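You operate a simulated robot arm through the tools that you are given. There is no shell and no other tool. Be economical: measure what you need, move in short steps, check, and stop when the job is done.

You are at the controls of a simulated two-armed robot. One attempt, no reset.

## Task
Take the carriage block and put it on the orange guard plate. Switch the switch one of driver two off. Put two of the lids from the steel bench top in the cream bowl. Fetch the motor carton from the top of the long bench and set it on the steel bench top. Put the small blue tray on the white bench top. Fetch the grey fixture from the black bench top and set it on the blue guard plate. Do these in any order. Set down upright: motor carton.

Only the result counts: the job must be done as asked and must still hold three seconds after the hand-in. Knocking over, shifting, dropping, spilling or breaking anything else fails it. A push-on lid holds only when it is set on centred and level and pressed home; a screw cap is set on level and turned clockwise until tight.

## Robot
Two 7-joint arms with vacuum grippers on one trunk, on a base that drives. Base frame: it is fixed to the floor where the robot stands at the start and does not move with it; the origin is under the middle of the robot, x ahead of it, y to its left, z up. Readings come in mm, degrees, newtons and seconds.
The left shoulder is at the start at [70, 174, 1079], the right one opposite. With the tool pointing down near the work surface each hand reaches from about 260 to 780 mm from the robot's upright axis, wherever it stands, measured 20 degrees to its own side. Places, roughly: blue guard plate (15x11x1 cm) [-500, 4600, 700]; carriage block [750, 0, 750]; cream bowl (20x20x9 cm) [1400, 5400, 700]; grey fixture (5x5x3 cm) [900, 6400, 800]; lid [-1000, 3000, 750]; motor carton [-1250, 4000, 750]; orange guard plate (15x11x1 cm) [-600, 4700, 700]; small blue tray (13x10x3 cm) [900, 6500, 700]; steel bench top [-1300, 3100, 700]; switch one of driver two [-1700, 400, 900]; white bench top [3000, 3400, 700]. Payload 3.5 kg a hand.
Tool frame (each hand has its own): the origin (TCP) lies in the middle of the cups' lips, and z points out of the cups. The gripper has 2 cups of 32 mm across, covering 32 by 80 mm (tool x, y); the bellows give 10 mm. With the vacuum on, a cup seals on a smooth face that it is pressed against (1 to 4 N); it does not hold porous or soft things. The pull reaches 76 N.
Orientation is that of the tool frame in the base frame, as a unit quaternion [x, y, z, w]. With the cups facing straight down, the tool's x points along the base's -x, its y along +y and its z along -z.

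## Interface
- The arms move only by the tool drive_tool. It takes "left_moves", "right_moves" or both (then of equal length, played together; a hand with none holds still); each is a list of rows, each a list of 7 numbers: the vacuum: 1 switches it on, 0 off, then the shift along the tool's x, y, z in units of 300 mm (1.0 is 300 mm), then the turn, a rotation vector about the tool's x, y, z in units of 90 degrees (1.0 is 90 degrees). In form: [[suction, dx, dy, dz, wx, wy, wz], ...]. A call has 1 to 20 rows; each row is the pose to reach, as a shift and turn from the pose commanded when the call began, along the tool's axes at that moment. A call with a number of a shift or a turn outside -1 to 1 is refused whole. A row lasts 0.2 s, in which the tool goes at most 50 mm and 8.6 degrees; a call with a longer step from one row to the next is refused whole, and so is a gripper value outside its range. A pose out of reach is approached as far as the arm can. The call stops where the force on the tool passes 40 N (or 10 N more than at its start, if that is more) or the arm is blocked; 0.2 s more then pass. The pull builds up within a second once a cup has sealed. Time passes only in rows, and 0.2 s behind the last, so rows that repeat a pose give it time. The reply holds the time, the measured pose of the TCP, the force on the tool along the base axes and the pull of the vacuum, in the units named above and with some noise, with the torque about the TCP (base axes, N m) and any sound that the robot's microphone picked up, and new pictures: "show" is both (left out), scene, wrist or none (wrist: the cameras of the hands that moved).
- Cameras (640 x 400 px; columns grow to the right, rows downward): "scene" is now at [138.6, 5.1, 1394.5]; the picture's right is [0.04, -1.00, 0.00], its down [-0.61, -0.03, -0.79] and it looks along [0.79, 0.03, -0.61] (base axes); focal length 281 px, centre (320, 200). "left" rides on the left gripper at [74, -19, -110] in its tool frame; the picture's right is [0.25, 0.97, 0.00], its down [-0.77, 0.20, -0.60] and it looks along [-0.58, 0.15, 0.80] (tool axes); focal length 218 px, centre (320, 200). "right" rides on the right gripper at [74, 19, -110] in its tool frame; the picture's right is [-0.25, 0.97, 0.00], its down [-0.77, -0.20, -0.60] and it looks along [-0.58, -0.15, 0.80] (tool axes); focal length 218 px, centre (320, 200). There is no depth. A picture from a camera that has moved, and an enlarged one, comes with that camera's place and axes in the base frame and with its lens.
- move_column(by): slides the trunk up (or, below 0, down) by that many mm; the arms and the scene camera ride with it, the base frame stays. It gives what a move gives, with no picture.
- base_move(legs): drives the robot by 1 to 6 legs, each [ahead, turn to the left] in mm and degrees, along the robot's own axes; the way and the turn of a leg run together, so that a leg with both is an arc; at most 1500 mm and 180 degrees a leg. The arms and the cameras ride along, it lands a little off, and it stops where it bumps. It gives what a move gives, and a new picture of the scene camera.
- pan_tilt(pan, tilt): turns the head with the scene camera to pan (to the left, within 86 degrees either way) and tilt (down, from -29 to 69), counted from straight ahead of the robot. It gives what a move gives, and a new picture of the scene camera.
- inspect(camera, box): a new picture of the part [left, top, right, bottom] of that camera's present view, enlarged. The clock stands still meanwhile.
- sign_off(): hands the job in; it is judged then, once.

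Go step by step. Nothing tells you exact positions but the pictures and the camera data: compare them with the known pose of the tool, close in by small moves and look again before you grip or let go. The budget is 196 turns and 260 pictures, counting those below and the enlarged ones. Unless the task says otherwise, let go and move clear before handing in.

The tools are called as a command line: name --argument value ..., lists and objects as JSON in quotes. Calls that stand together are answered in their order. drive_tool: Moves the arms, as the interface text tells. Its arguments: {"type":"object","properties":{"left_moves":{"type":"array"},"right_moves":{"type":"array"},"show":{"type":"string","enum":["both","scene","wrist","none"]}},"required":[]} The other tools are called the same way: move_column (by) slides the trunk up or down; base_move (legs) drives the base; pan_tilt (pan, tilt) turns the head that bears the scene camera; inspect (camera, box) takes an enlarged picture of a part of a camera's view; sign_off () hands the job in.

At the start:

```text
time: 0.0
left_tool_pos: [586.5, 244.7, 1004.7]
left_tcp_rot: [0.0, 1.0, 0.0, 0.0]
left_force: [0.3, -0.1, 0.4]
left_ft_torque: [-0.02, -0.02, 0.02]
left_pull: 0.0
right_tool_pos: [574.6, -270.2, 1019.8]
right_tcp_rot: [-0.001, 1.0, 0.0, -0.001]
right_force: [-0.3, -0.5, 0.7]
right_ft_torque: [0.01, 0.0, 0.02]
right_pull: 0.0
trunk travel left (down, up): [-575.0, 265.0]
robot x, y, heading: [0.5, -3.2, 0.2]
head pan, tilt: [2.4, 37.8]
```

scene: 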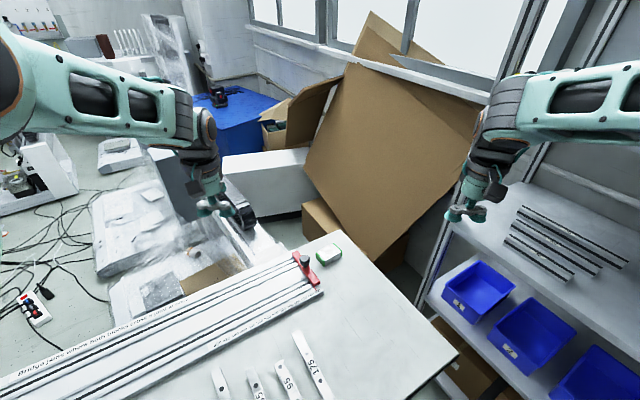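
right: 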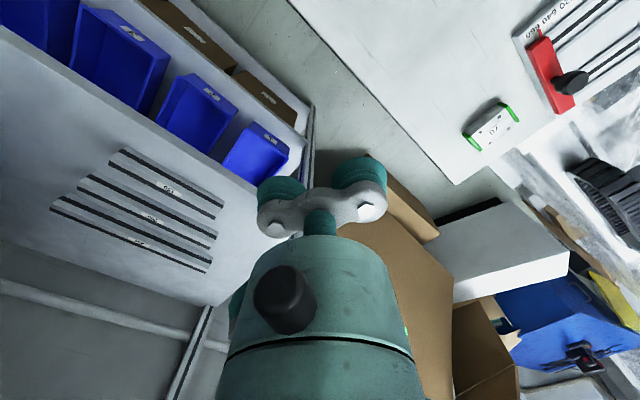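
left: 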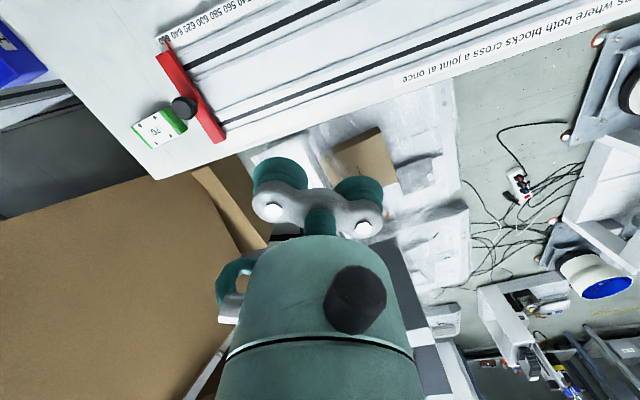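

I see a small white and green block near [710, 0] on the bench in front of me, most likely the carriage block. I'll look closer.

inspect --camera "scene" --box '[260, 220, 400, 308]'

inspect --camera "left" --box '[100, 70, 260, 170]'

```text
4.55 times, centred on (330, 264) of scene
camera zoom: at [138.6, 5.1, 1394.5], right [0.04, -1.0, 0.0], down [-0.61, -0.03, -0.79], along [0.79, 0.03, -0.61], focal length 1278 px, centre (274, -91)
```

zoom: 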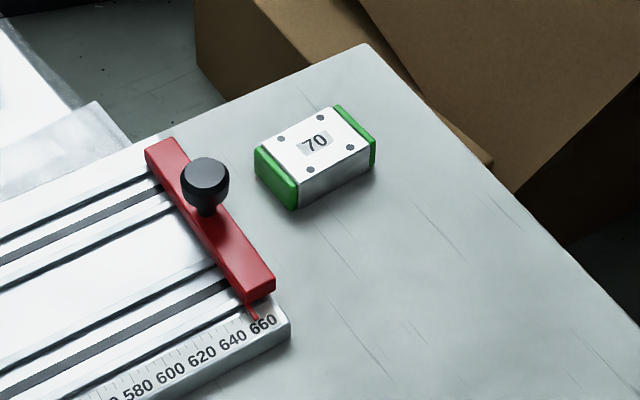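

```text
4.00 times, centred on (180, 120) of left
camera zoom: at [512.5, 226.1, 1115.2], right [-0.25, 0.97, 0.0], down [0.77, 0.2, 0.6], along [0.58, 0.15, -0.8], focal length 873 px, centre (880, 520)
```

zoom: 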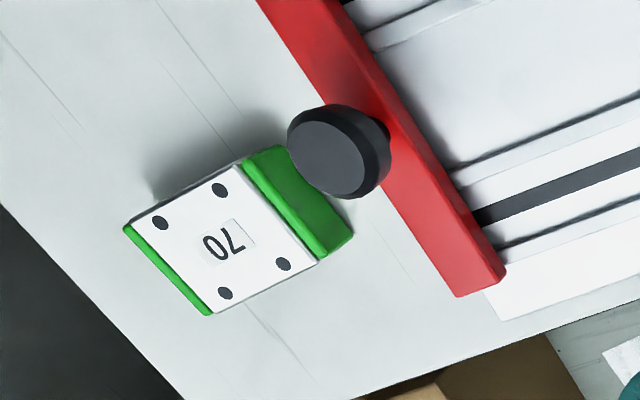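

The carriage block's top centre is about [703, 0, 762]. It is about 58×37 mm and turned about 36°, so only one cup fits. I'll bring the left hand above it with the cups along its long side.

drive_tool --left_moves '[[0, -0.054, -0.11, 0.06, 0, 0, -0.05], [0, -0.108, -0.22, 0.12, 0, 0, -0.1], [0, -0.162, -0.33, 0.18, 0, 0, -0.15], [0, -0.216, -0.44, 0.24, 0, 0, -0.2], [0, -0.27, -0.55, 0.3, 0, 0, -0.25], [0, -0.325, -0.66, 0.36, 0, 0, -0.3], [0, -0.38, -0.77, 0.42, 0, 0, -0.35], [0, -0.433, -0.883, 0.483, 0, 0, -0.4], [0, -0.433, -0.883, 0.483, 0, 0, -0.4]]'

pan_tilt --pan 80 --tilt 15

pan_tilt --pan 35 --tilt 15

```text
time: 2.0
left_tool_pos: [708.7, -21.3, 860.5]
left_tcp_rot: [-0.31, 0.951, 0.0, -0.001]
left_force: [-1.0, -0.8, 0.3]
left_ft_torque: [0.0, 0.0, -0.02]
left_pull: 0.1
left hand out of reach, approached as far as the arm can: row 8, 9
right_tool_pos: [573.3, -270.1, 1021.1]
right_tcp_rot: [0.001, 1.0, 0.0, 0.001]
right_force: [0.1, 0.4, 0.1]
right_ft_torque: [0.01, -0.03, -0.04]
right_pull: 0.0
trunk travel left (down, up): [-575.0, 265.0]
robot x, y, heading: [-1.1, 0.2, -0.1]
head pan, tilt: [2.4, 37.8]
camera scene: at [137.3, 5.5, 1394.6], right [0.04, -1.0, 0.0], down [-0.61, -0.03, -0.79], along [0.79, 0.03, -0.61], focal length 281 px, centre (320, 200)
camera left: at [659.4, -78.2, 971.4], right [-0.77, 0.63, 0.0], down [0.51, 0.62, 0.6], along [0.38, 0.47, -0.8], focal length 218 px, centre (320, 200)
```

scene: 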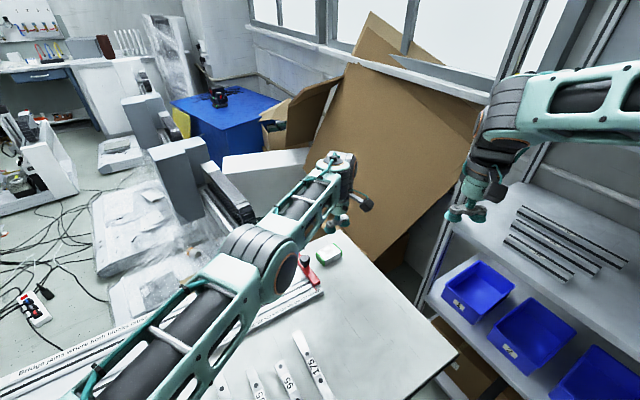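
left: 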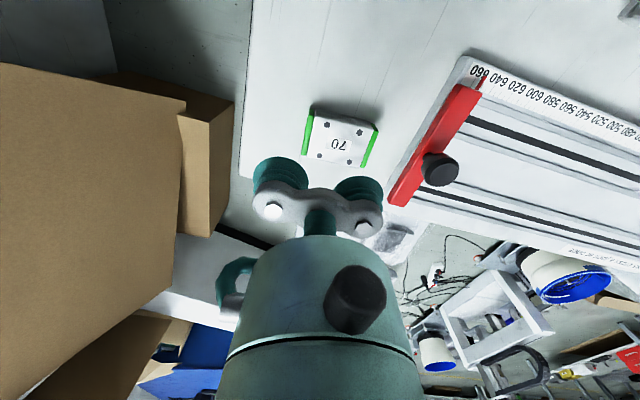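

```text
time: 3.5
left_tool_pos: [708.0, -20.4, 861.2]
left_tcp_rot: [-0.309, 0.951, 0.001, 0.0]
left_force: [-0.8, -0.3, -0.6]
left_ft_torque: [-0.01, -0.03, 0.03]
left_pull: 0.0
right_tool_pos: [573.1, -270.8, 1019.4]
right_tcp_rot: [-0.001, 1.0, 0.0, -0.001]
right_force: [-0.3, 0.3, 0.8]
right_ft_torque: [0.0, -0.02, -0.02]
right_pull: 0.0
trunk travel left (down, up): [-575.0, 265.0]
robot x, y, heading: [0.1, -2.1, -0.2]
head pan, tilt: [80.0, 15.0]
camera scene: at [68.5, 93.4, 1430.7], right [0.98, -0.17, 0.0], down [-0.05, -0.25, -0.97], along [0.17, 0.95, -0.26], focal length 281 px, centre (320, 200)
```

scene: 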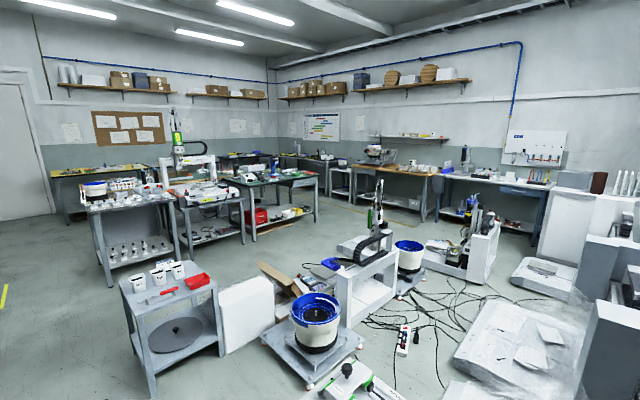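

```text
time: 4.6
left_tool_pos: [708.4, -20.4, 860.3]
left_tcp_rot: [-0.31, 0.951, 0.001, 0.0]
left_force: [0.4, -0.5, 0.4]
left_ft_torque: [0.0, 0.02, 0.0]
left_pull: 0.2
right_tool_pos: [574.1, -270.7, 1020.1]
right_tcp_rot: [-0.001, 1.0, 0.0, -0.001]
right_force: [-0.2, 0.3, -0.4]
right_ft_torque: [0.01, -0.01, 0.01]
right_pull: 0.0
trunk travel left (down, up): [-575.0, 265.0]
robot x, y, heading: [-1.2, 1.2, -0.1]
head pan, tilt: [35.0, 15.0]
camera scene: at [128.7, 55.1, 1430.7], right [0.57, -0.82, 0.0], down [-0.21, -0.15, -0.97], along [0.79, 0.55, -0.26], focal length 281 px, centre (320, 200)
```

scene: 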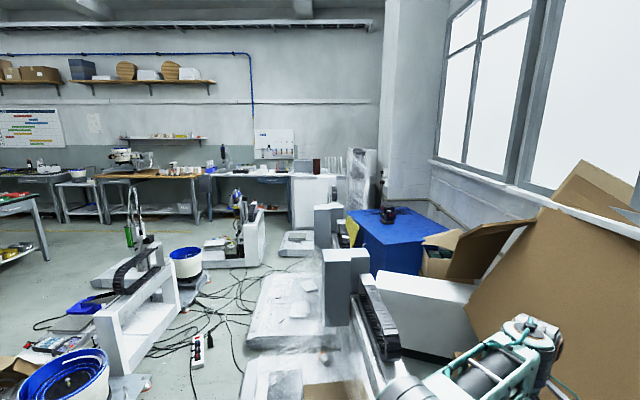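

The block is about [699, 0] and the hand is at the edge of its reach, so I'll lower the trunk to extend that.

move_column --by -60

inspect --camera "left" --box '[220, 60, 460, 210]'

```text
time: 5.6
left_tool_pos: [708.6, -19.1, 802.7]
left_tcp_rot: [-0.309, 0.951, 0.0, 0.0]
left_force: [0.4, -0.3, 0.2]
left_ft_torque: [0.01, 0.03, 0.01]
left_pull: 0.0
right_tool_pos: [574.8, -271.1, 959.9]
right_tcp_rot: [0.0, 1.0, 0.0, 0.0]
right_force: [1.4, -0.7, -0.4]
right_ft_torque: [0.0, -0.03, -0.01]
right_pull: 0.1
trunk travel left (down, up): [-515.0, 325.0]
robot x, y, heading: [-0.9, -2.9, -0.2]
head pan, tilt: [35.0, 15.0]
```

```text
2.67 times, centred on (340, 135) of left
camera zoom: at [660.3, -78.1, 911.1], right [-0.77, 0.63, 0.0], down [0.51, 0.62, 0.6], along [0.38, 0.47, -0.8], focal length 582 px, centre (267, 373)
```

zoom: 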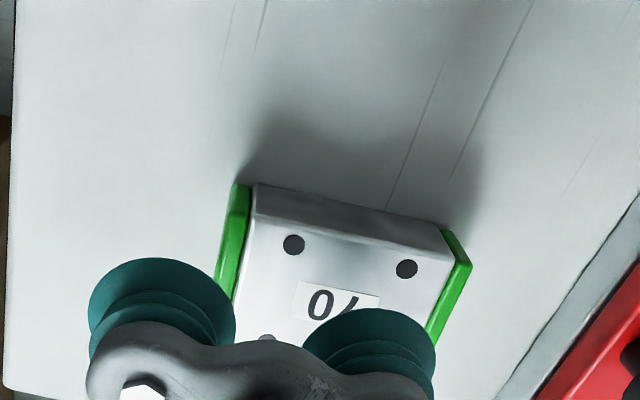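

The cup is about 5 mm off the block centre. I'll correct that and go down with the vacuum on.

drive_tool --left_moves '[[1, -0.015, -0.007, 0.06, 0, 0, 0], [1, -0.015, -0.007, 0.1, 0, 0, 0], [1, -0.015, -0.007, 0.12, 0, 0, 0], [1, -0.015, -0.007, 0.13, 0, 0, 0], [1, -0.015, -0.007, 0.137, 0, 0, 0], [1, -0.015, -0.007, 0.143, 0, 0, 0], [1, -0.015, -0.007, 0.143, 0, 0, 0], [1, -0.015, -0.007, 0.143, 0, 0, 0]]' --show "wrist"

```text
time: 7.4
left_tool_pos: [704.7, -19.6, 762.4]
left_tcp_rot: [-0.31, 0.951, -0.002, 0.003]
left_force: [8.9, 0.6, 28.2]
left_ft_torque: [0.57, 0.49, -0.14]
left_pull: 38.0
left hand out of reach, approached as far as the arm can: row 1, 2, 3, 4, 5, 6, 7, 8
right_tool_pos: [572.1, -270.7, 960.6]
right_tcp_rot: [0.0, 1.0, -0.001, 0.001]
right_force: [0.1, 0.1, -0.2]
right_ft_torque: [0.02, -0.01, -0.03]
right_pull: 0.1
trunk travel left (down, up): [-515.0, 325.0]
robot x, y, heading: [-0.7, -1.7, 0.1]
head pan, tilt: [35.0, 15.0]
camera left: at [657.0, -77.3, 872.8], right [-0.77, 0.63, -0.01], down [0.5, 0.62, 0.61], along [0.39, 0.47, -0.79], focal length 218 px, centre (320, 200)
```

left: 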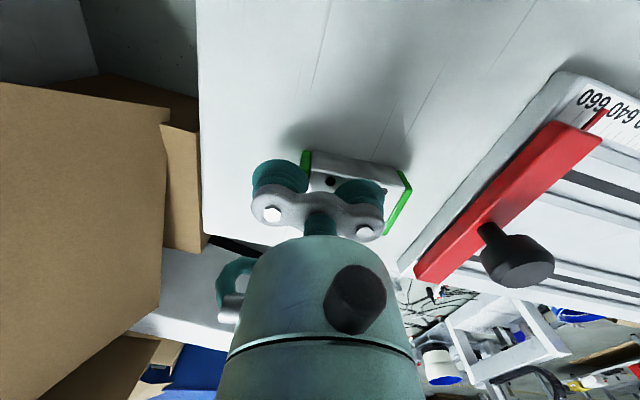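

The block is sealed at 38 N. I'll lift it straight up and then pull it in.

drive_tool --left_moves '[[1, 0.012, 0.008, 0.1, 0, 0, 0], [1, 0.012, 0.008, 0.0, 0, 0, 0], [1, 0.02, 0.014, -0.14, 0, 0, 0], [1, 0.08, 0.06, -0.26, 0, 0, 0], [1, 0.16, 0.14, -0.34, 0, 0, 0], [1, 0.24, 0.22, -0.42, 0, 0, 0], [1, 0.28, 0.34, -0.48, 0, 0, 0], [1, 0.3, 0.46, -0.54, 0, 0, 0], [1, 0.32, 0.6, -0.54, 0, 0, 0], [1, 0.32, 0.6, -0.54, 0, 0, 0]]' --show "wrist"

pan_tilt --pan 86 --tilt 35

```text
time: 7.8
left_tool_pos: [707.0, -20.2, 755.5]
left_tcp_rot: [-0.309, 0.951, -0.003, 0.007]
left_force: [-7.4, 1.8, 19.0]
left_ft_torque: [0.51, 0.41, 0.04]
left_pull: 37.8
right_tool_pos: [574.2, -269.8, 959.7]
right_tcp_rot: [-0.001, 1.0, 0.0, 0.001]
right_force: [-0.2, -0.4, -0.2]
right_ft_torque: [-0.01, 0.05, -0.02]
right_pull: 0.0
trunk travel left (down, up): [-515.0, 325.0]
robot x, y, heading: [0.2, 0.6, 0.0]
head pan, tilt: [35.0, 15.0]
stopped in row 1 (left hand): the force on the tool passed its limit at 65 N (the readings are from after the stop); the commanded pose is now the measured one
camera left: at [657.2, -77.4, 865.4], right [-0.77, 0.63, -0.01], down [0.5, 0.62, 0.61], along [0.39, 0.47, -0.79], focal length 218 px, centre (320, 200)
```

left: 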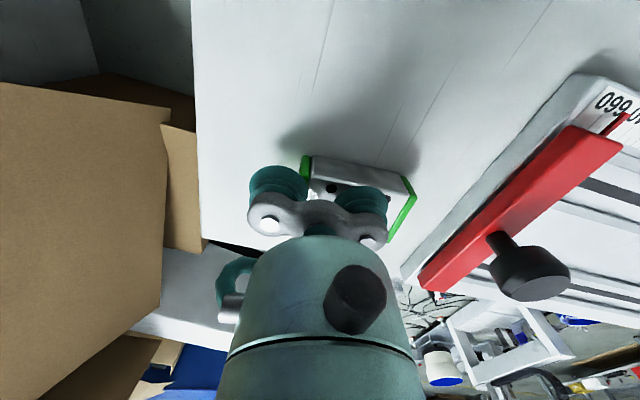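

```text
time: 8.9
left_tool_pos: [706.8, -19.3, 754.9]
left_tcp_rot: [-0.31, 0.951, -0.003, 0.006]
left_force: [11.8, -0.7, 30.4]
left_ft_torque: [0.47, 0.68, -0.04]
left_pull: 37.9
right_tool_pos: [573.6, -270.6, 961.0]
right_tcp_rot: [0.0, 1.0, 0.0, 0.001]
right_force: [0.0, 0.6, 0.2]
right_ft_torque: [0.0, 0.01, 0.0]
right_pull: 0.1
trunk travel left (down, up): [-515.0, 325.0]
robot x, y, heading: [0.9, -0.9, -0.0]
head pan, tilt: [85.9, 35.0]
camera scene: at [55.8, 89.3, 1339.0], right [1.0, -0.07, 0.0], down [-0.04, -0.57, -0.82], along [0.06, 0.82, -0.57], focal length 281 px, centre (320, 200)
```

scene: 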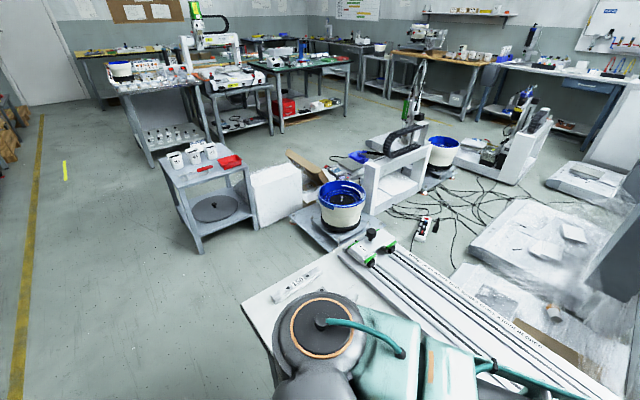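

I gave that lift the wrong sign, but nothing moved. Now I'll lift up.

drive_tool --left_moves '[[1, 0, 0, -0.03, 0, 0, 0], [1, 0.0, 0.0, -0.08, 0, 0, 0], [1, 0.02, 0.014, -0.2, 0, 0, 0], [1, 0.06, 0.05, -0.34, 0, 0, 0], [1, 0.12, 0.12, -0.45, 0, 0, 0], [1, 0.2, 0.2, -0.56, 0, 0, 0], [1, 0.24, 0.32, -0.65, 0, 0, 0], [1, 0.26, 0.46, -0.7, 0, 0, 0], [1, 0.28, 0.6, -0.7, 0, 0, 0], [1, 0.28, 0.6, -0.7, 0, 0, 0]]' --show "wrist"

```text
time: 11.1
left_tool_pos: [531.8, 75.3, 959.8]
left_tcp_rot: [-0.309, 0.951, -0.002, 0.004]
left_force: [0.9, 0.3, -2.6]
left_ft_torque: [0.41, 0.32, 0.0]
left_pull: 38.6
right_tool_pos: [576.2, -270.3, 957.6]
right_tcp_rot: [0.0, 1.0, 0.0, -0.001]
right_force: [-0.8, -0.4, -0.2]
right_ft_torque: [-0.02, 0.01, 0.02]
right_pull: 0.1
trunk travel left (down, up): [-515.0, 325.0]
robot x, y, heading: [-3.7, -1.2, 0.0]
head pan, tilt: [85.9, 35.0]
camera left: at [481.8, 17.8, 1070.2], right [-0.77, 0.63, -0.01], down [0.5, 0.62, 0.61], along [0.39, 0.47, -0.79], focal length 218 px, centre (320, 200)
```

left: 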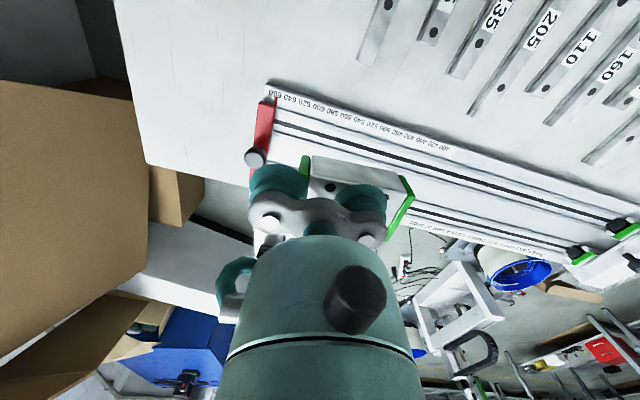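

The block is held. Before driving off I'll look to the right and behind.

pan_tilt --pan -86 --tilt 35

```text
time: 13.7
left_tool_pos: [530.9, 76.5, 960.7]
left_tcp_rot: [-0.309, 0.951, -0.003, 0.004]
left_force: [0.1, -0.5, -2.3]
left_ft_torque: [0.37, 0.3, 0.02]
left_pull: 37.9
right_tool_pos: [574.8, -270.6, 959.7]
right_tcp_rot: [-0.001, 1.0, 0.0, 0.0]
right_force: [-1.3, 1.0, -0.1]
right_ft_torque: [-0.03, 0.0, 0.0]
right_pull: 0.1
trunk travel left (down, up): [-515.0, 325.0]
robot x, y, heading: [-1.2, -1.2, 0.3]
head pan, tilt: [-85.9, 35.0]
camera scene: at [58.9, -86.3, 1338.7], right [-1.0, -0.07, 0.0], down [-0.04, 0.57, -0.82], along [0.06, -0.82, -0.57], focal length 281 px, centre (320, 200)
```

scene: 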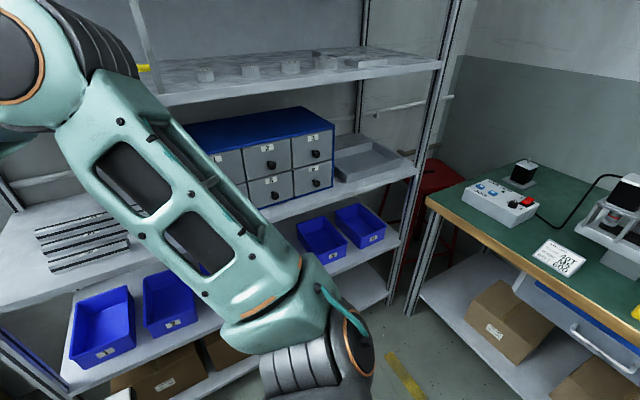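

The left and rear look clear. I'll back up a bit, turn left and look at the room.

base_move --legs '[[-250, 0], [0, 70]]'

pan_tilt --pan 75 --tilt 30

pan_tilt --pan 0 --tilt 20

```text
time: 18.6
left_tool_pos: [-141.4, 524.4, 960.1]
left_tcp_rot: [0.799, -0.601, -0.001, -0.006]
left_force: [0.3, 0.1, -1.8]
left_ft_torque: [-0.17, 0.42, -0.01]
left_pull: 37.6
right_tool_pos: [201.4, 448.5, 959.8]
right_tcp_rot: [-0.574, 0.819, 0.0, 0.0]
right_force: [0.0, -1.3, 0.5]
right_ft_torque: [-0.05, 0.03, 0.03]
right_pull: 0.0
trunk travel left (down, up): [-515.0, 325.0]
robot x, y, heading: [-251.1, 0.0, 69.9]
head pan, tilt: [-85.9, 35.0]
camera scene: at [-145.4, 24.8, 1338.7], right [-0.27, -0.96, 0.0], down [-0.55, 0.16, -0.82], along [0.79, -0.22, -0.57], focal length 281 px, centre (320, 200)
```

scene: 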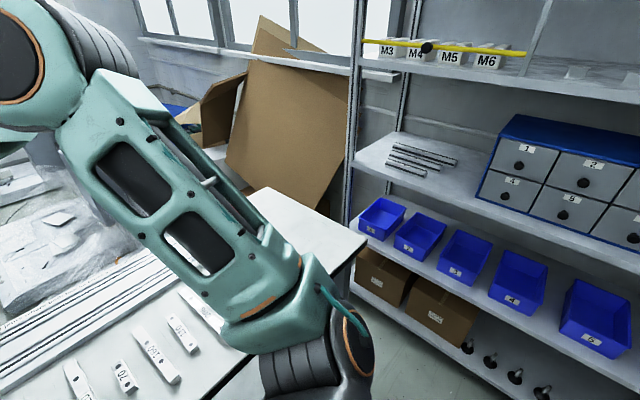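

```text
time: 21.1
left_tool_pos: [-139.8, 524.8, 960.1]
left_tcp_rot: [0.799, -0.601, -0.001, -0.005]
left_force: [0.5, 0.2, -2.0]
left_ft_torque: [-0.14, 0.46, -0.04]
left_pull: 37.8
right_tool_pos: [201.8, 447.6, 959.1]
right_tcp_rot: [-0.574, 0.819, 0.0, 0.0]
right_force: [0.4, 0.7, 0.1]
right_ft_torque: [-0.03, -0.02, 0.03]
right_pull: 0.0
trunk travel left (down, up): [-515.0, 325.0]
robot x, y, heading: [-248.2, -1.2, 70.3]
head pan, tilt: [75.0, 30.0]
camera scene: at [-304.0, 100.6, 1346.5], right [0.57, 0.82, 0.0], down [0.41, -0.29, -0.87], along [-0.71, 0.5, -0.5], focal length 281 px, centre (320, 200)
```

scene: 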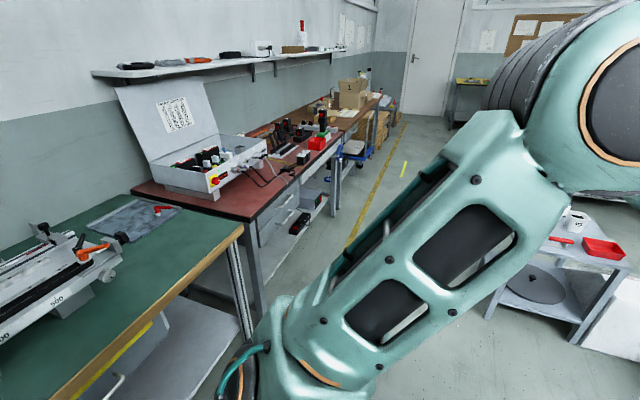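

```text
time: 22.5
left_tool_pos: [-139.4, 525.0, 960.7]
left_tcp_rot: [0.799, -0.601, -0.001, -0.005]
left_force: [-0.2, 0.1, -2.0]
left_ft_torque: [-0.17, 0.45, 0.03]
left_pull: 37.8
right_tool_pos: [201.0, 448.1, 959.0]
right_tcp_rot: [-0.575, 0.818, 0.001, 0.0]
right_force: [-1.1, 0.2, -0.7]
right_ft_torque: [0.01, 0.02, -0.01]
right_pull: 0.0
trunk travel left (down, up): [-515.0, 325.0]
robot x, y, heading: [-245.7, 2.9, 70.1]
head pan, tilt: [0.0, 20.0]
camera scene: at [-198.2, 136.4, 1362.5], right [0.94, -0.34, 0.0], down [-0.12, -0.32, -0.94], along [0.32, 0.88, -0.34], focal length 281 px, centre (320, 200)
```

scene: 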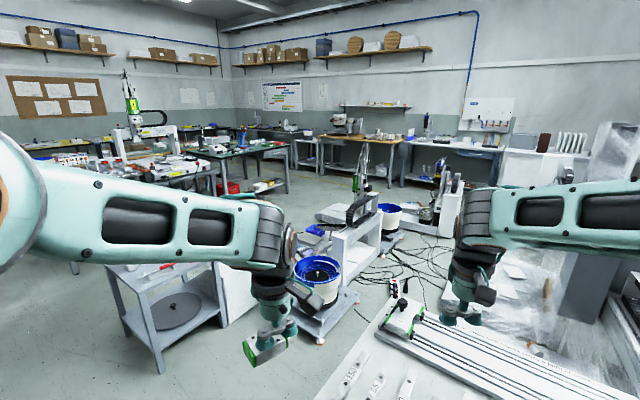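

The open control box on the red bench sits near [-1650, 410], which matches driver two. I'll enlarge it.

pan_tilt --pan 84 --tilt 25

inspect --camera "scene" --box '[160, 80, 360, 205]'

```text
time: 24.1
left_tool_pos: [-141.0, 525.0, 959.6]
left_tcp_rot: [0.799, -0.601, -0.001, -0.004]
left_force: [0.2, -0.2, -1.5]
left_ft_torque: [-0.16, 0.46, -0.02]
left_pull: 37.7
right_tool_pos: [201.3, 447.8, 959.4]
right_tcp_rot: [-0.575, 0.818, 0.001, 0.001]
right_force: [0.2, -0.5, 0.0]
right_ft_torque: [-0.02, -0.01, 0.0]
right_pull: 0.1
trunk travel left (down, up): [-515.0, 325.0]
robot x, y, heading: [-249.2, 1.5, 70.1]
head pan, tilt: [84.0, 25.0]
camera scene: at [-312.7, 89.1, 1354.4], right [0.44, 0.9, 0.0], down [0.38, -0.19, -0.91], along [-0.81, 0.4, -0.42], focal length 281 px, centre (320, 200)
```

scene: 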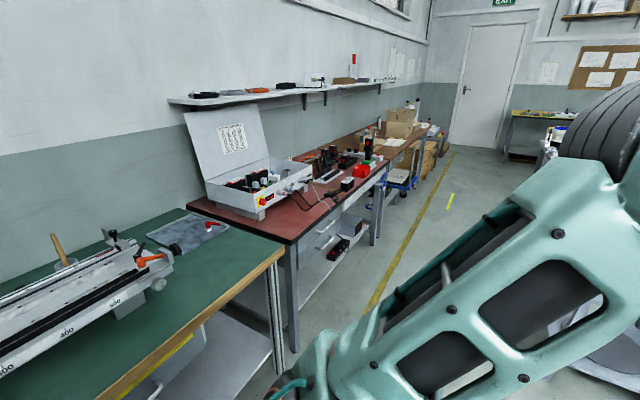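

```text
3.20 times, centred on (260, 142) of scene
camera zoom: at [-312.7, 89.1, 1354.4], right [0.44, 0.9, 0.0], down [0.38, -0.19, -0.91], along [-0.81, 0.4, -0.42], focal length 900 px, centre (512, 384)
```

zoom: 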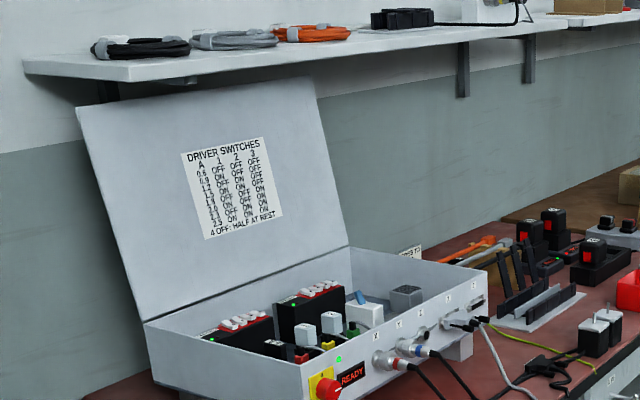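

Driver two looks like the farther module, at about [-1650, 410, 900]. I'll pull both hands in, raise the trunk and drive to a spot facing it.

drive_tool --left_moves '[[1, 0.02, 0.14, 0, 0, 0, 0], [1, 0.04, 0.28, 0, 0, 0, 0], [1, 0.06, 0.42, 0, 0, 0, 0], [1, 0.08, 0.56, 0, 0, 0, 0], [1, 0.11, 0.7, 0, 0, 0, 0], [1, 0.11, 0.7, 0, 0, 0, 0]]' --right_moves '[[0, 0.1, 0, 0, 0, 0, 0], [0, 0.2, 0, 0, 0, 0, 0], [0, 0.3, 0, 0, 0, 0, 0], [0, 0.4, 0, 0, 0, 0, 0], [0, 0.5, 0, 0, 0, 0, 0], [0, 0.5, 0, 0, 0, 0, 0]]' --show "none"

move_column --by 120

base_move --legs '[[0, 70], [960, 0], [0, 71]]'

pan_tilt --pan -15 --tilt 45

```text
time: 25.5
left_tool_pos: [-331.5, 434.4, 959.8]
left_tcp_rot: [0.799, -0.601, -0.002, -0.004]
left_force: [0.5, -0.6, -1.5]
left_ft_torque: [-0.18, 0.48, 0.01]
left_pull: 37.7
right_tool_pos: [151.2, 307.4, 959.1]
right_tcp_rot: [-0.574, 0.819, 0.0, -0.001]
right_force: [0.9, -0.7, 0.5]
right_ft_torque: [-0.01, 0.04, 0.02]
right_pull: 0.1
trunk travel left (down, up): [-515.0, 325.0]
robot x, y, heading: [-250.0, 0.9, 70.0]
head pan, tilt: [84.0, 25.0]
```

```text
time: 27.0
left_tool_pos: [-332.1, 433.8, 1079.3]
left_tcp_rot: [0.799, -0.602, 0.0, -0.004]
left_force: [0.0, 0.2, -3.4]
left_ft_torque: [-0.16, 0.47, -0.03]
left_pull: 37.7
right_tool_pos: [150.5, 307.5, 1080.0]
right_tcp_rot: [-0.574, 0.819, 0.0, 0.0]
right_force: [0.3, -0.1, 0.0]
right_ft_torque: [-0.06, 0.03, -0.02]
right_pull: 0.1
trunk travel left (down, up): [-635.0, 205.0]
robot x, y, heading: [-252.3, -0.4, 70.2]
head pan, tilt: [84.0, 25.0]
```

```text
time: 38.2
left_tool_pos: [-1189.9, 213.7, 1079.1]
left_tcp_rot: [0.827, 0.562, -0.004, -0.001]
left_force: [0.7, -0.2, -1.9]
left_ft_torque: [-0.19, -0.46, 0.04]
left_pull: 37.7
right_tool_pos: [-1494.8, 610.1, 1080.6]
right_tcp_rot: [0.96, 0.278, 0.0, 0.0]
right_force: [0.4, 0.5, 0.1]
right_ft_torque: [-0.01, 0.02, -0.02]
right_pull: 0.0
trunk travel left (down, up): [-635.0, 205.0]
robot x, y, heading: [-988.8, 614.0, -147.7]
head pan, tilt: [84.0, 25.0]
camera scene: at [-990.2, 500.4, 1474.4], right [-0.9, -0.44, 0.0], down [-0.19, 0.38, -0.91], along [0.4, -0.81, -0.42], focal length 281 px, centre (320, 200)
```

scene: 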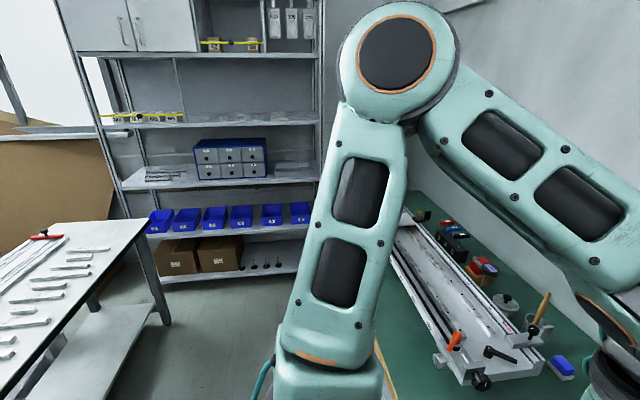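

```text
time: 39.9
left_tool_pos: [-1190.1, 213.9, 1079.8]
left_tcp_rot: [0.827, 0.561, -0.005, -0.001]
left_force: [0.6, -0.2, -2.5]
left_ft_torque: [-0.16, -0.47, 0.08]
left_pull: 37.8
right_tool_pos: [-1494.8, 610.8, 1079.8]
right_tcp_rot: [0.961, 0.278, -0.001, 0.0]
right_force: [0.0, -0.4, -0.2]
right_ft_torque: [-0.01, 0.0, 0.04]
right_pull: 0.1
trunk travel left (down, up): [-635.0, 205.0]
robot x, y, heading: [-990.7, 607.1, -147.6]
head pan, tilt: [-15.0, 45.0]
camera scene: at [-1108.7, 558.6, 1443.9], right [-0.3, 0.95, 0.0], down [0.67, 0.21, -0.71], along [-0.67, -0.21, -0.71], focal length 281 px, centre (320, 200)
```

scene: 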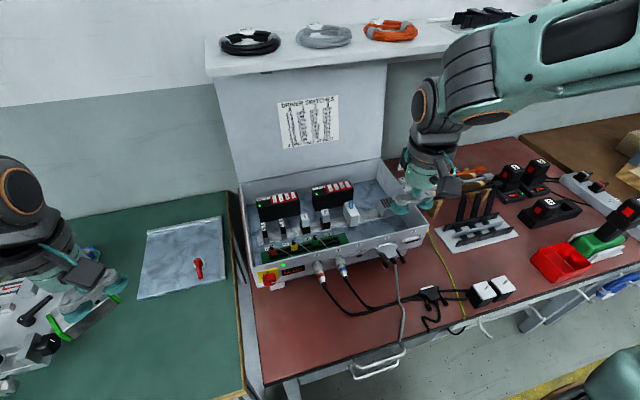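

No bump. I can see both drivers and will look at the labels and DIP switches.

inspect --camera "scene" --box '[245, 170, 373, 250]'

inspect --camera "scene" --box '[305, 170, 361, 205]'

```text
5.00 times, centred on (309, 210) of scene
camera zoom: at [-1108.7, 558.6, 1443.9], right [-0.3, 0.95, 0.0], down [0.67, 0.21, -0.71], along [-0.67, -0.21, -0.71], focal length 1406 px, centre (375, 150)
```

zoom: 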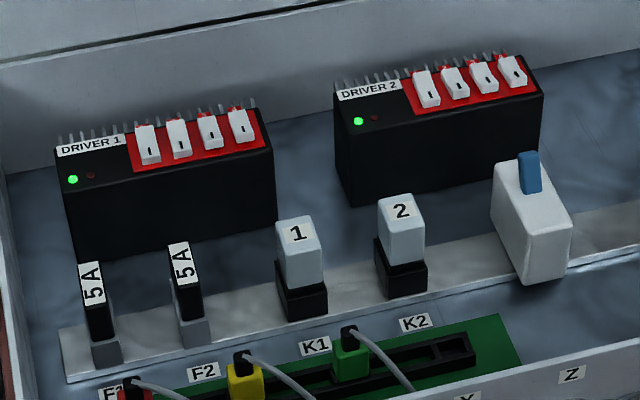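

```text
11.43 times, centred on (333, 188) of scene
camera zoom: at [-1108.7, 558.6, 1443.9], right [-0.3, 0.95, 0.0], down [0.67, 0.21, -0.71], along [-0.67, -0.21, -0.71], focal length 3213 px, centre (171, 343)
```

zoom: 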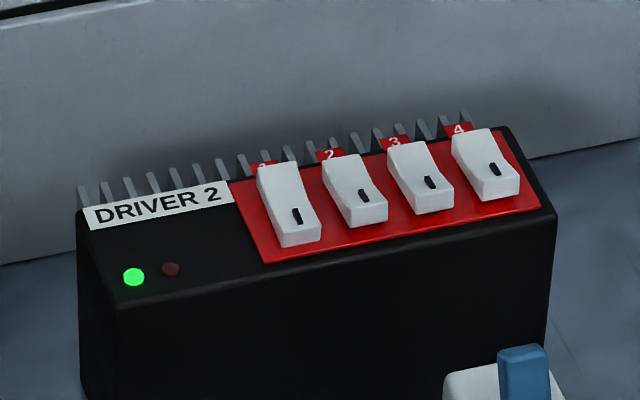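

Switch one of driver two is the leftmost white rocker, near [-1683, 410, 900]. I'll bring the right hand in beside it for a close view of its state.

drive_tool --right_moves '[[0, -0.12, -0.01, 0.05, 0, 0, 0], [0, -0.24, -0.02, 0.11, 0, 0, 0], [0, -0.36, -0.03, 0.16, 0, 0, 0], [0, -0.48, -0.04, 0.22, 0, 0, 0], [0, -0.6, -0.05, 0.28, 0, 0, 0], [0, -0.717, -0.067, 0.333, 0, 0, 0], [0, -0.717, -0.067, 0.333, 0, 0, 0]]' --show "both"

```text
time: 41.5
left_tool_pos: [-1189.7, 214.9, 1078.3]
left_tcp_rot: [0.828, 0.561, -0.005, -0.001]
left_force: [0.6, 0.2, -2.1]
left_ft_torque: [-0.18, -0.42, 0.02]
left_pull: 37.8
right_tool_pos: [-1687.0, 513.7, 980.3]
right_tcp_rot: [0.96, 0.279, 0.0, 0.0]
right_force: [-0.1, 0.0, 1.0]
right_ft_torque: [-0.03, -0.01, 0.0]
right_pull: 0.1
trunk travel left (down, up): [-635.0, 205.0]
robot x, y, heading: [-990.2, 608.2, -147.6]
head pan, tilt: [-15.0, 45.0]
camera scene: at [-1107.7, 559.3, 1444.0], right [-0.3, 0.95, 0.0], down [0.67, 0.21, -0.71], along [-0.68, -0.21, -0.71], focal length 281 px, centre (320, 200)
camera right: at [-1613.6, 535.1, 1089.9], right [0.3, -0.95, 0.0], down [-0.76, -0.24, 0.6], along [-0.58, -0.18, -0.8], focal length 218 px, centre (320, 200)
```

scene: 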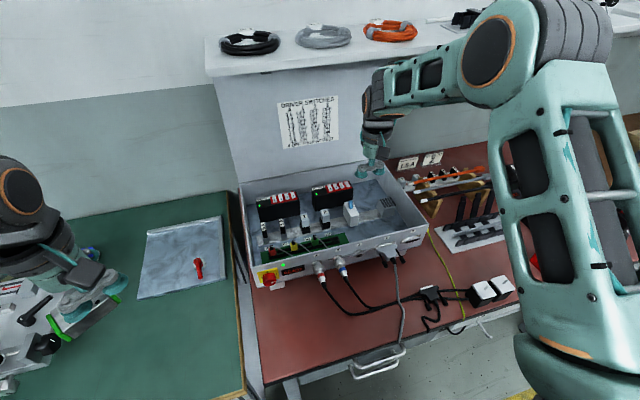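
right: 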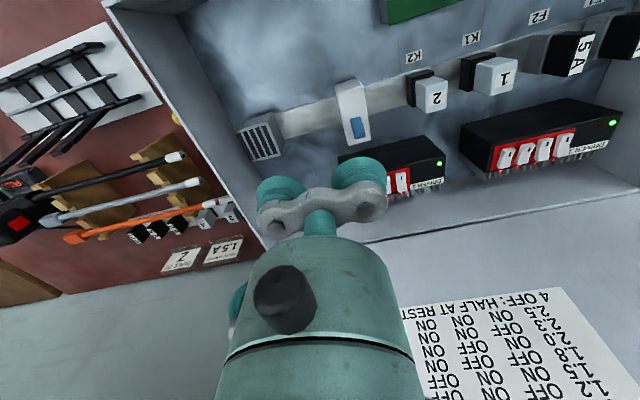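

inspect --camera "right" --box '[370, 130, 466, 190]'

inspect --camera "right" --box '[470, 110, 630, 210]'

```text
6.67 times, centred on (418, 160) of right
camera zoom: at [-1613.6, 535.1, 1089.9], right [0.3, -0.95, 0.0], down [-0.76, -0.24, 0.6], along [-0.58, -0.18, -0.8], focal length 1455 px, centre (-333, 467)
```

zoom: 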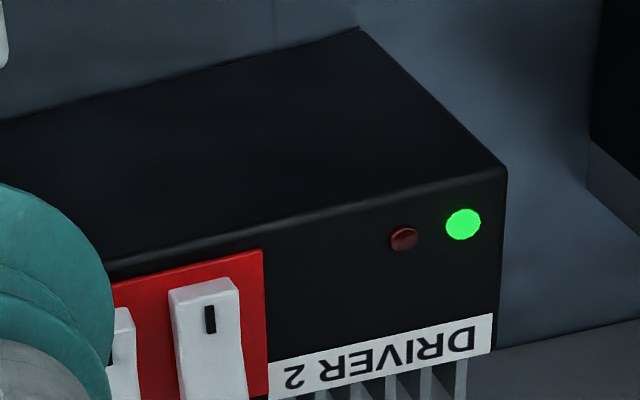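

```text
4.00 times, centred on (550, 160) of right
camera zoom: at [-1613.6, 535.1, 1089.9], right [0.3, -0.95, 0.0], down [-0.76, -0.24, 0.6], along [-0.58, -0.18, -0.8], focal length 873 px, centre (-600, 360)
```

zoom: 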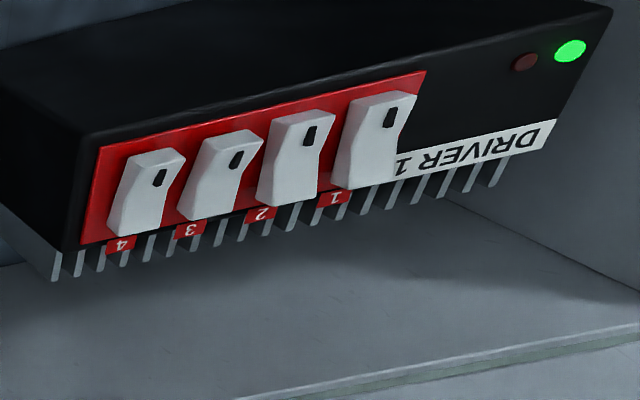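

I need to see the rockers' profile clearly, so I'll move the hand aside and lower.

drive_tool --right_moves '[[0, 0, -0.12, 0.06, 0, 0, 0], [0, 0.0, -0.24, 0.12, 0, 0, 0], [0, 0.0, -0.24, 0.12, 0, 0, 0]]' --show "none"

inspect --camera "right" --box '[370, 100, 530, 200]'

```text
time: 42.3
left_tool_pos: [-1189.4, 212.0, 1078.6]
left_tcp_rot: [0.827, 0.562, -0.005, -0.002]
left_force: [0.5, 0.7, -2.0]
left_ft_torque: [-0.16, -0.44, 0.04]
left_pull: 37.7
right_tool_pos: [-1725.9, 570.8, 944.2]
right_tcp_rot: [0.96, 0.28, -0.001, 0.0]
right_force: [0.1, -0.2, 0.2]
right_ft_torque: [-0.01, 0.04, 0.02]
right_pull: 0.3
trunk travel left (down, up): [-635.0, 205.0]
robot x, y, heading: [-990.5, 609.6, -147.7]
head pan, tilt: [-15.0, 45.0]
```

```text
4.00 times, centred on (450, 150) of right
camera zoom: at [-1652.6, 593.4, 1054.4], right [0.3, -0.95, 0.0], down [-0.76, -0.24, 0.6], along [-0.58, -0.18, -0.8], focal length 873 px, centre (-200, 400)
```

zoom: 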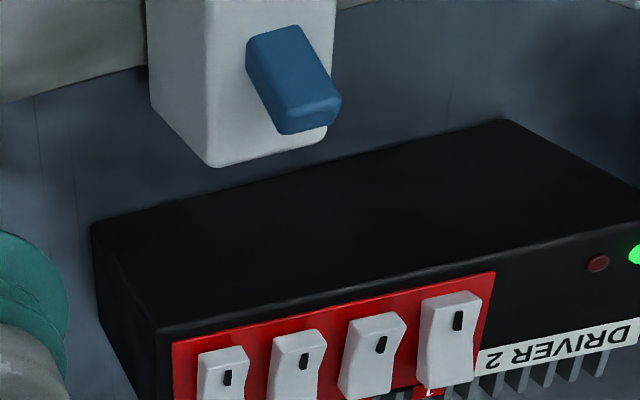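

inspect --camera "right" --box '[410, 160, 506, 220]'

inspect --camera "scene" --box '[320, 175, 360, 200]'

inspect --camera "scene" --box '[262, 186, 310, 216]'

```text
6.67 times, centred on (458, 190) of right
camera zoom: at [-1652.6, 593.4, 1054.4], right [0.3, -0.95, 0.0], down [-0.76, -0.24, 0.6], along [-0.58, -0.18, -0.8], focal length 1455 px, centre (-600, 267)
```

zoom: 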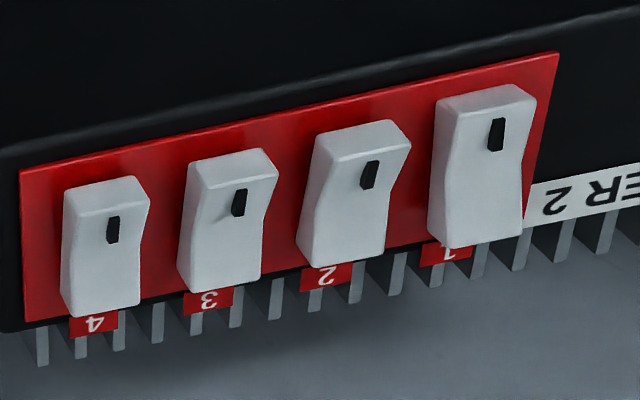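

```text
16.00 times, centred on (340, 188) of scene
camera zoom: at [-1107.8, 557.6, 1443.9], right [-0.3, 0.95, 0.0], down [0.67, 0.21, -0.71], along [-0.68, -0.21, -0.71], focal length 4498 px, centre (0, 400)
```

zoom: 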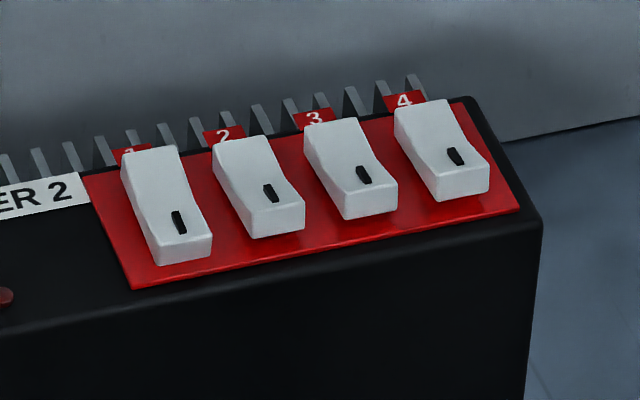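

```text
13.33 times, centred on (286, 201) of scene
camera zoom: at [-1107.8, 557.6, 1443.9], right [-0.3, 0.95, 0.0], down [0.67, 0.21, -0.71], along [-0.68, -0.21, -0.71], focal length 3748 px, centre (773, 187)
```

zoom: 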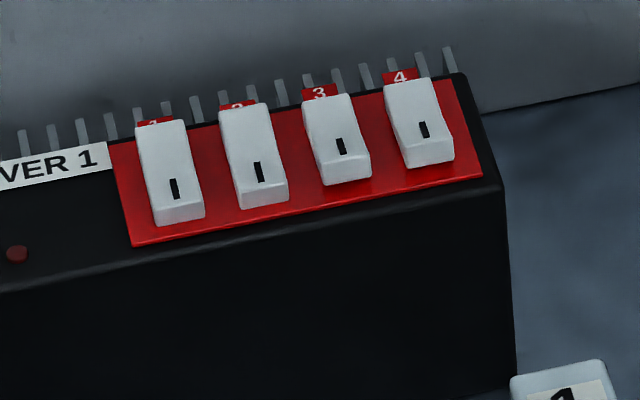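

Switch 1 has its "I" end (near side) pressed, so it is ON, and it needs its far end pressed. That far end triangulates to [-1726, 394, 871]. I'll bring the right hand in front of it, drive 50 mm closer and look again.

drive_tool --right_moves '[[0, 0.1, 0, -0.12, 0, 0, 0], [0, 0.2, 0.12, -0.2, 0, 0, 0], [0, 0.24, 0.26, -0.2, 0, -0.08, 0], [0, 0.24, 0.4, -0.2, 0, -0.16, 0], [0, 0.24, 0.52, -0.2, 0, -0.24, 0], [0, 0.24, 0.587, -0.2, 0, -0.333, 0], [0, 0.24, 0.587, -0.2, 0, -0.333, 0]]' --show "none"

base_move --legs '[[50, 0]]'

inspect --camera "scene" --box '[240, 160, 400, 260]'

```text
refused: row 2 steps farther than a row can; nothing moved
```

```text
time: 43.4
left_tool_pos: [-1233.3, 186.1, 1077.8]
left_tcp_rot: [0.827, 0.562, -0.002, -0.001]
left_force: [-0.2, 0.3, -2.8]
left_ft_torque: [-0.14, -0.51, 0.03]
left_pull: 38.1
right_tool_pos: [-1768.4, 543.9, 941.0]
right_tcp_rot: [0.96, 0.279, 0.002, 0.0]
right_force: [0.7, 0.1, -0.3]
right_ft_torque: [-0.02, -0.03, -0.02]
right_pull: 0.1
trunk travel left (down, up): [-635.0, 205.0]
robot x, y, heading: [-1032.9, 583.1, -147.7]
head pan, tilt: [-15.0, 45.0]
stopped in leg 1: the robot was blocked; the commanded pose is now the measured one
camera scene: at [-1153.0, 530.8, 1443.3], right [-0.3, 0.95, 0.0], down [0.68, 0.21, -0.7], along [-0.67, -0.21, -0.71], focal length 281 px, centre (320, 200)
```

scene: 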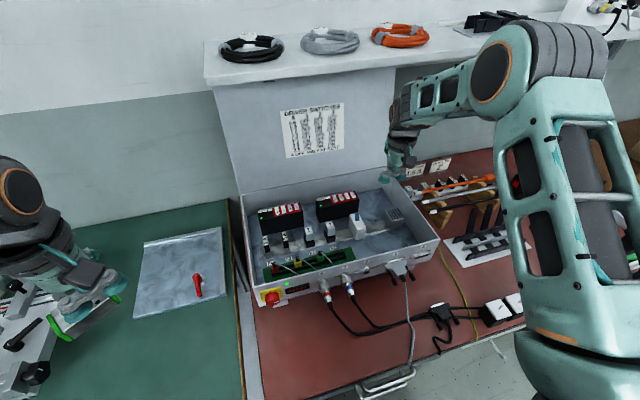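

```text
4.00 times, centred on (320, 210) of scene
camera zoom: at [-1153.0, 530.8, 1443.3], right [-0.3, 0.95, 0.0], down [0.68, 0.21, -0.7], along [-0.67, -0.21, -0.71], focal length 1124 px, centre (320, 160)
```

zoom: 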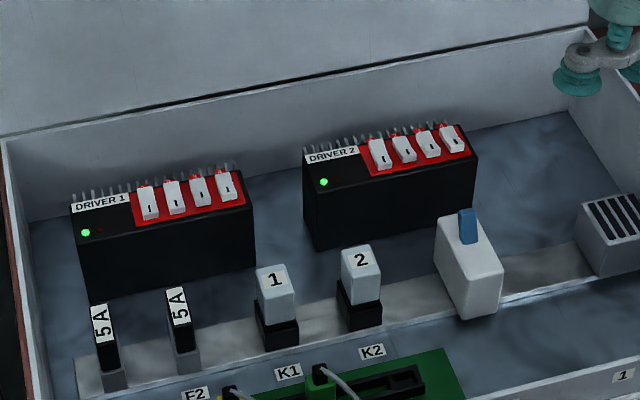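

The base moved about 50 mm before it was stopped. Now I'll move the right hand with smaller steps and tilt it.

drive_tool --right_moves '[[0, 0.06, 0, -0.1, 0, 0, 0], [0, 0.15, 0.08, -0.18, 0, 0, 0], [0, 0.22, 0.21, -0.2, 0, -0.08, 0], [0, 0.24, 0.35, -0.2, 0, -0.16, 0], [0, 0.24, 0.48, -0.2, 0, -0.24, 0], [0, 0.24, 0.587, -0.2, 0, -0.333, 0], [0, 0.24, 0.587, -0.2, 0, -0.333, 0]]' --show "none"

inspect --camera "scene" --box '[300, 170, 364, 210]'

inspect --camera "right" --box '[200, 60, 520, 260]'

```text
time: 45.0
left_tool_pos: [-1231.2, 188.4, 1078.1]
left_tcp_rot: [0.827, 0.562, -0.004, 0.0]
left_force: [0.2, -0.1, -3.2]
left_ft_torque: [-0.16, -0.48, 0.04]
left_pull: 38.4
right_tool_pos: [-1609.8, 436.9, 1003.8]
right_tcp_rot: [0.928, 0.269, -0.248, 0.073]
right_force: [0.0, -0.4, -0.3]
right_ft_torque: [0.01, -0.01, 0.0]
right_pull: 0.1
trunk travel left (down, up): [-635.0, 205.0]
robot x, y, heading: [-1030.7, 583.7, -147.6]
head pan, tilt: [-15.0, 45.0]
```

```text
10.00 times, centred on (332, 190) of scene
camera zoom: at [-1149.9, 533.7, 1443.8], right [-0.3, 0.95, 0.0], down [0.68, 0.21, -0.71], along [-0.67, -0.21, -0.71], focal length 2811 px, centre (200, 300)
```

zoom: 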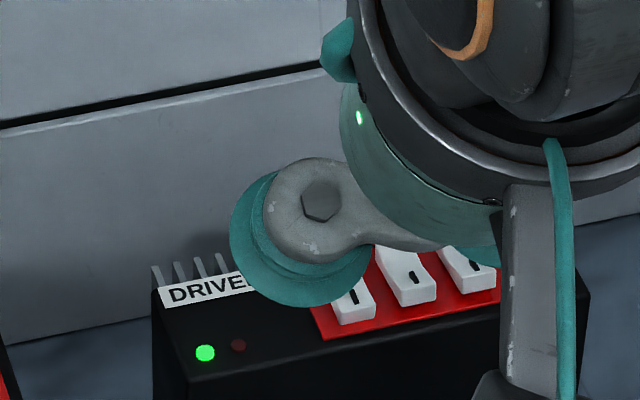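

```text
2.00 times, centred on (360, 160) of right
camera zoom: at [-1500.1, 483.5, 1061.2], right [0.33, -0.93, 0.13], down [-0.42, -0.03, 0.91], along [-0.85, -0.36, -0.4], focal length 436 px, centre (240, 280)
```

zoom: 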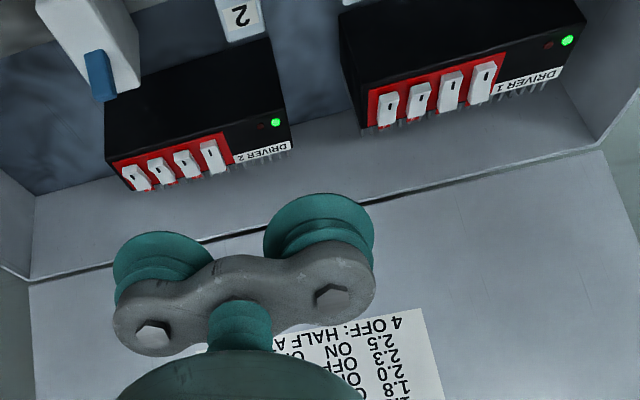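

The target is consistent, with the far end of rocker 1 at about [-1727, 392, 871]. I'll hover just above it with the near lip of the right cup.

drive_tool --right_moves '[[0, -0.05, 0.001, 0.135, 0, 0, 0], [0, -0.1, 0.002, 0.27, 0, 0, 0], [0, -0.15, 0.003, 0.4, 0, 0, 0], [0, -0.204, 0.004, 0.53, 0, 0, 0], [0, -0.204, 0.004, 0.53, 0, 0, 0]]' --show "none"

inspect --camera "right" --box '[220, 100, 412, 220]'

inspect --camera "scene" --box '[300, 170, 364, 210]'

```text
time: 46.2
left_tool_pos: [-1230.0, 188.4, 1078.1]
left_tcp_rot: [0.827, 0.563, -0.005, 0.0]
left_force: [-0.1, -0.6, -2.1]
left_ft_torque: [-0.16, -0.47, 0.02]
left_pull: 37.8
right_tool_pos: [-1719.9, 364.4, 897.3]
right_tcp_rot: [0.928, 0.269, -0.249, 0.072]
right_force: [0.4, 0.3, -0.7]
right_ft_torque: [-0.02, 0.0, 0.01]
right_pull: 0.0
trunk travel left (down, up): [-635.0, 205.0]
robot x, y, heading: [-1030.2, 583.0, -147.7]
head pan, tilt: [-15.0, 45.0]
```

```text
3.33 times, centred on (316, 160) of right
camera zoom: at [-1610.3, 411.4, 955.6], right [0.33, -0.93, 0.13], down [-0.42, -0.03, 0.91], along [-0.85, -0.36, -0.4], focal length 728 px, centre (333, 333)
```

zoom: 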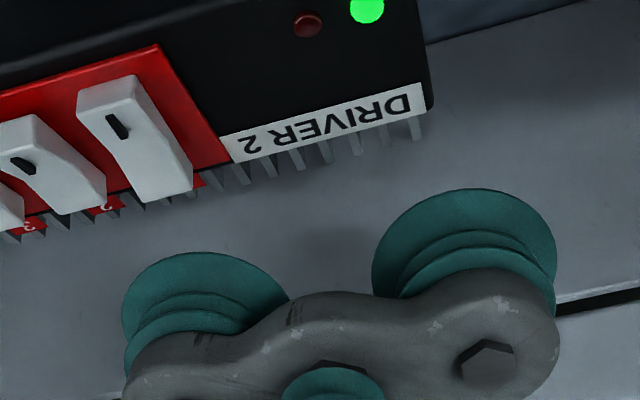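

```text
10.00 times, centred on (332, 190) of scene
camera zoom: at [-1147.4, 534.1, 1444.0], right [-0.3, 0.95, 0.0], down [0.67, 0.21, -0.71], along [-0.68, -0.21, -0.71], focal length 2811 px, centre (200, 300)
```

zoom: 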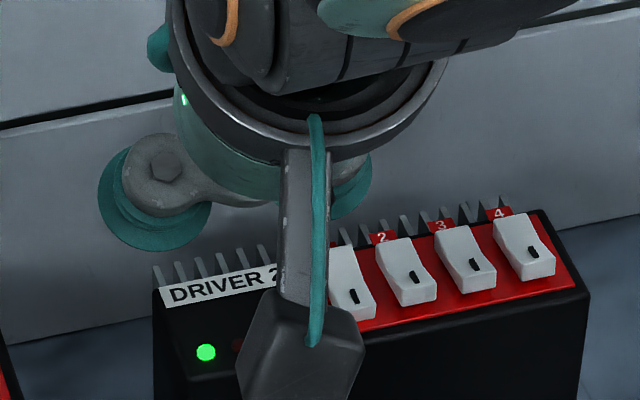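

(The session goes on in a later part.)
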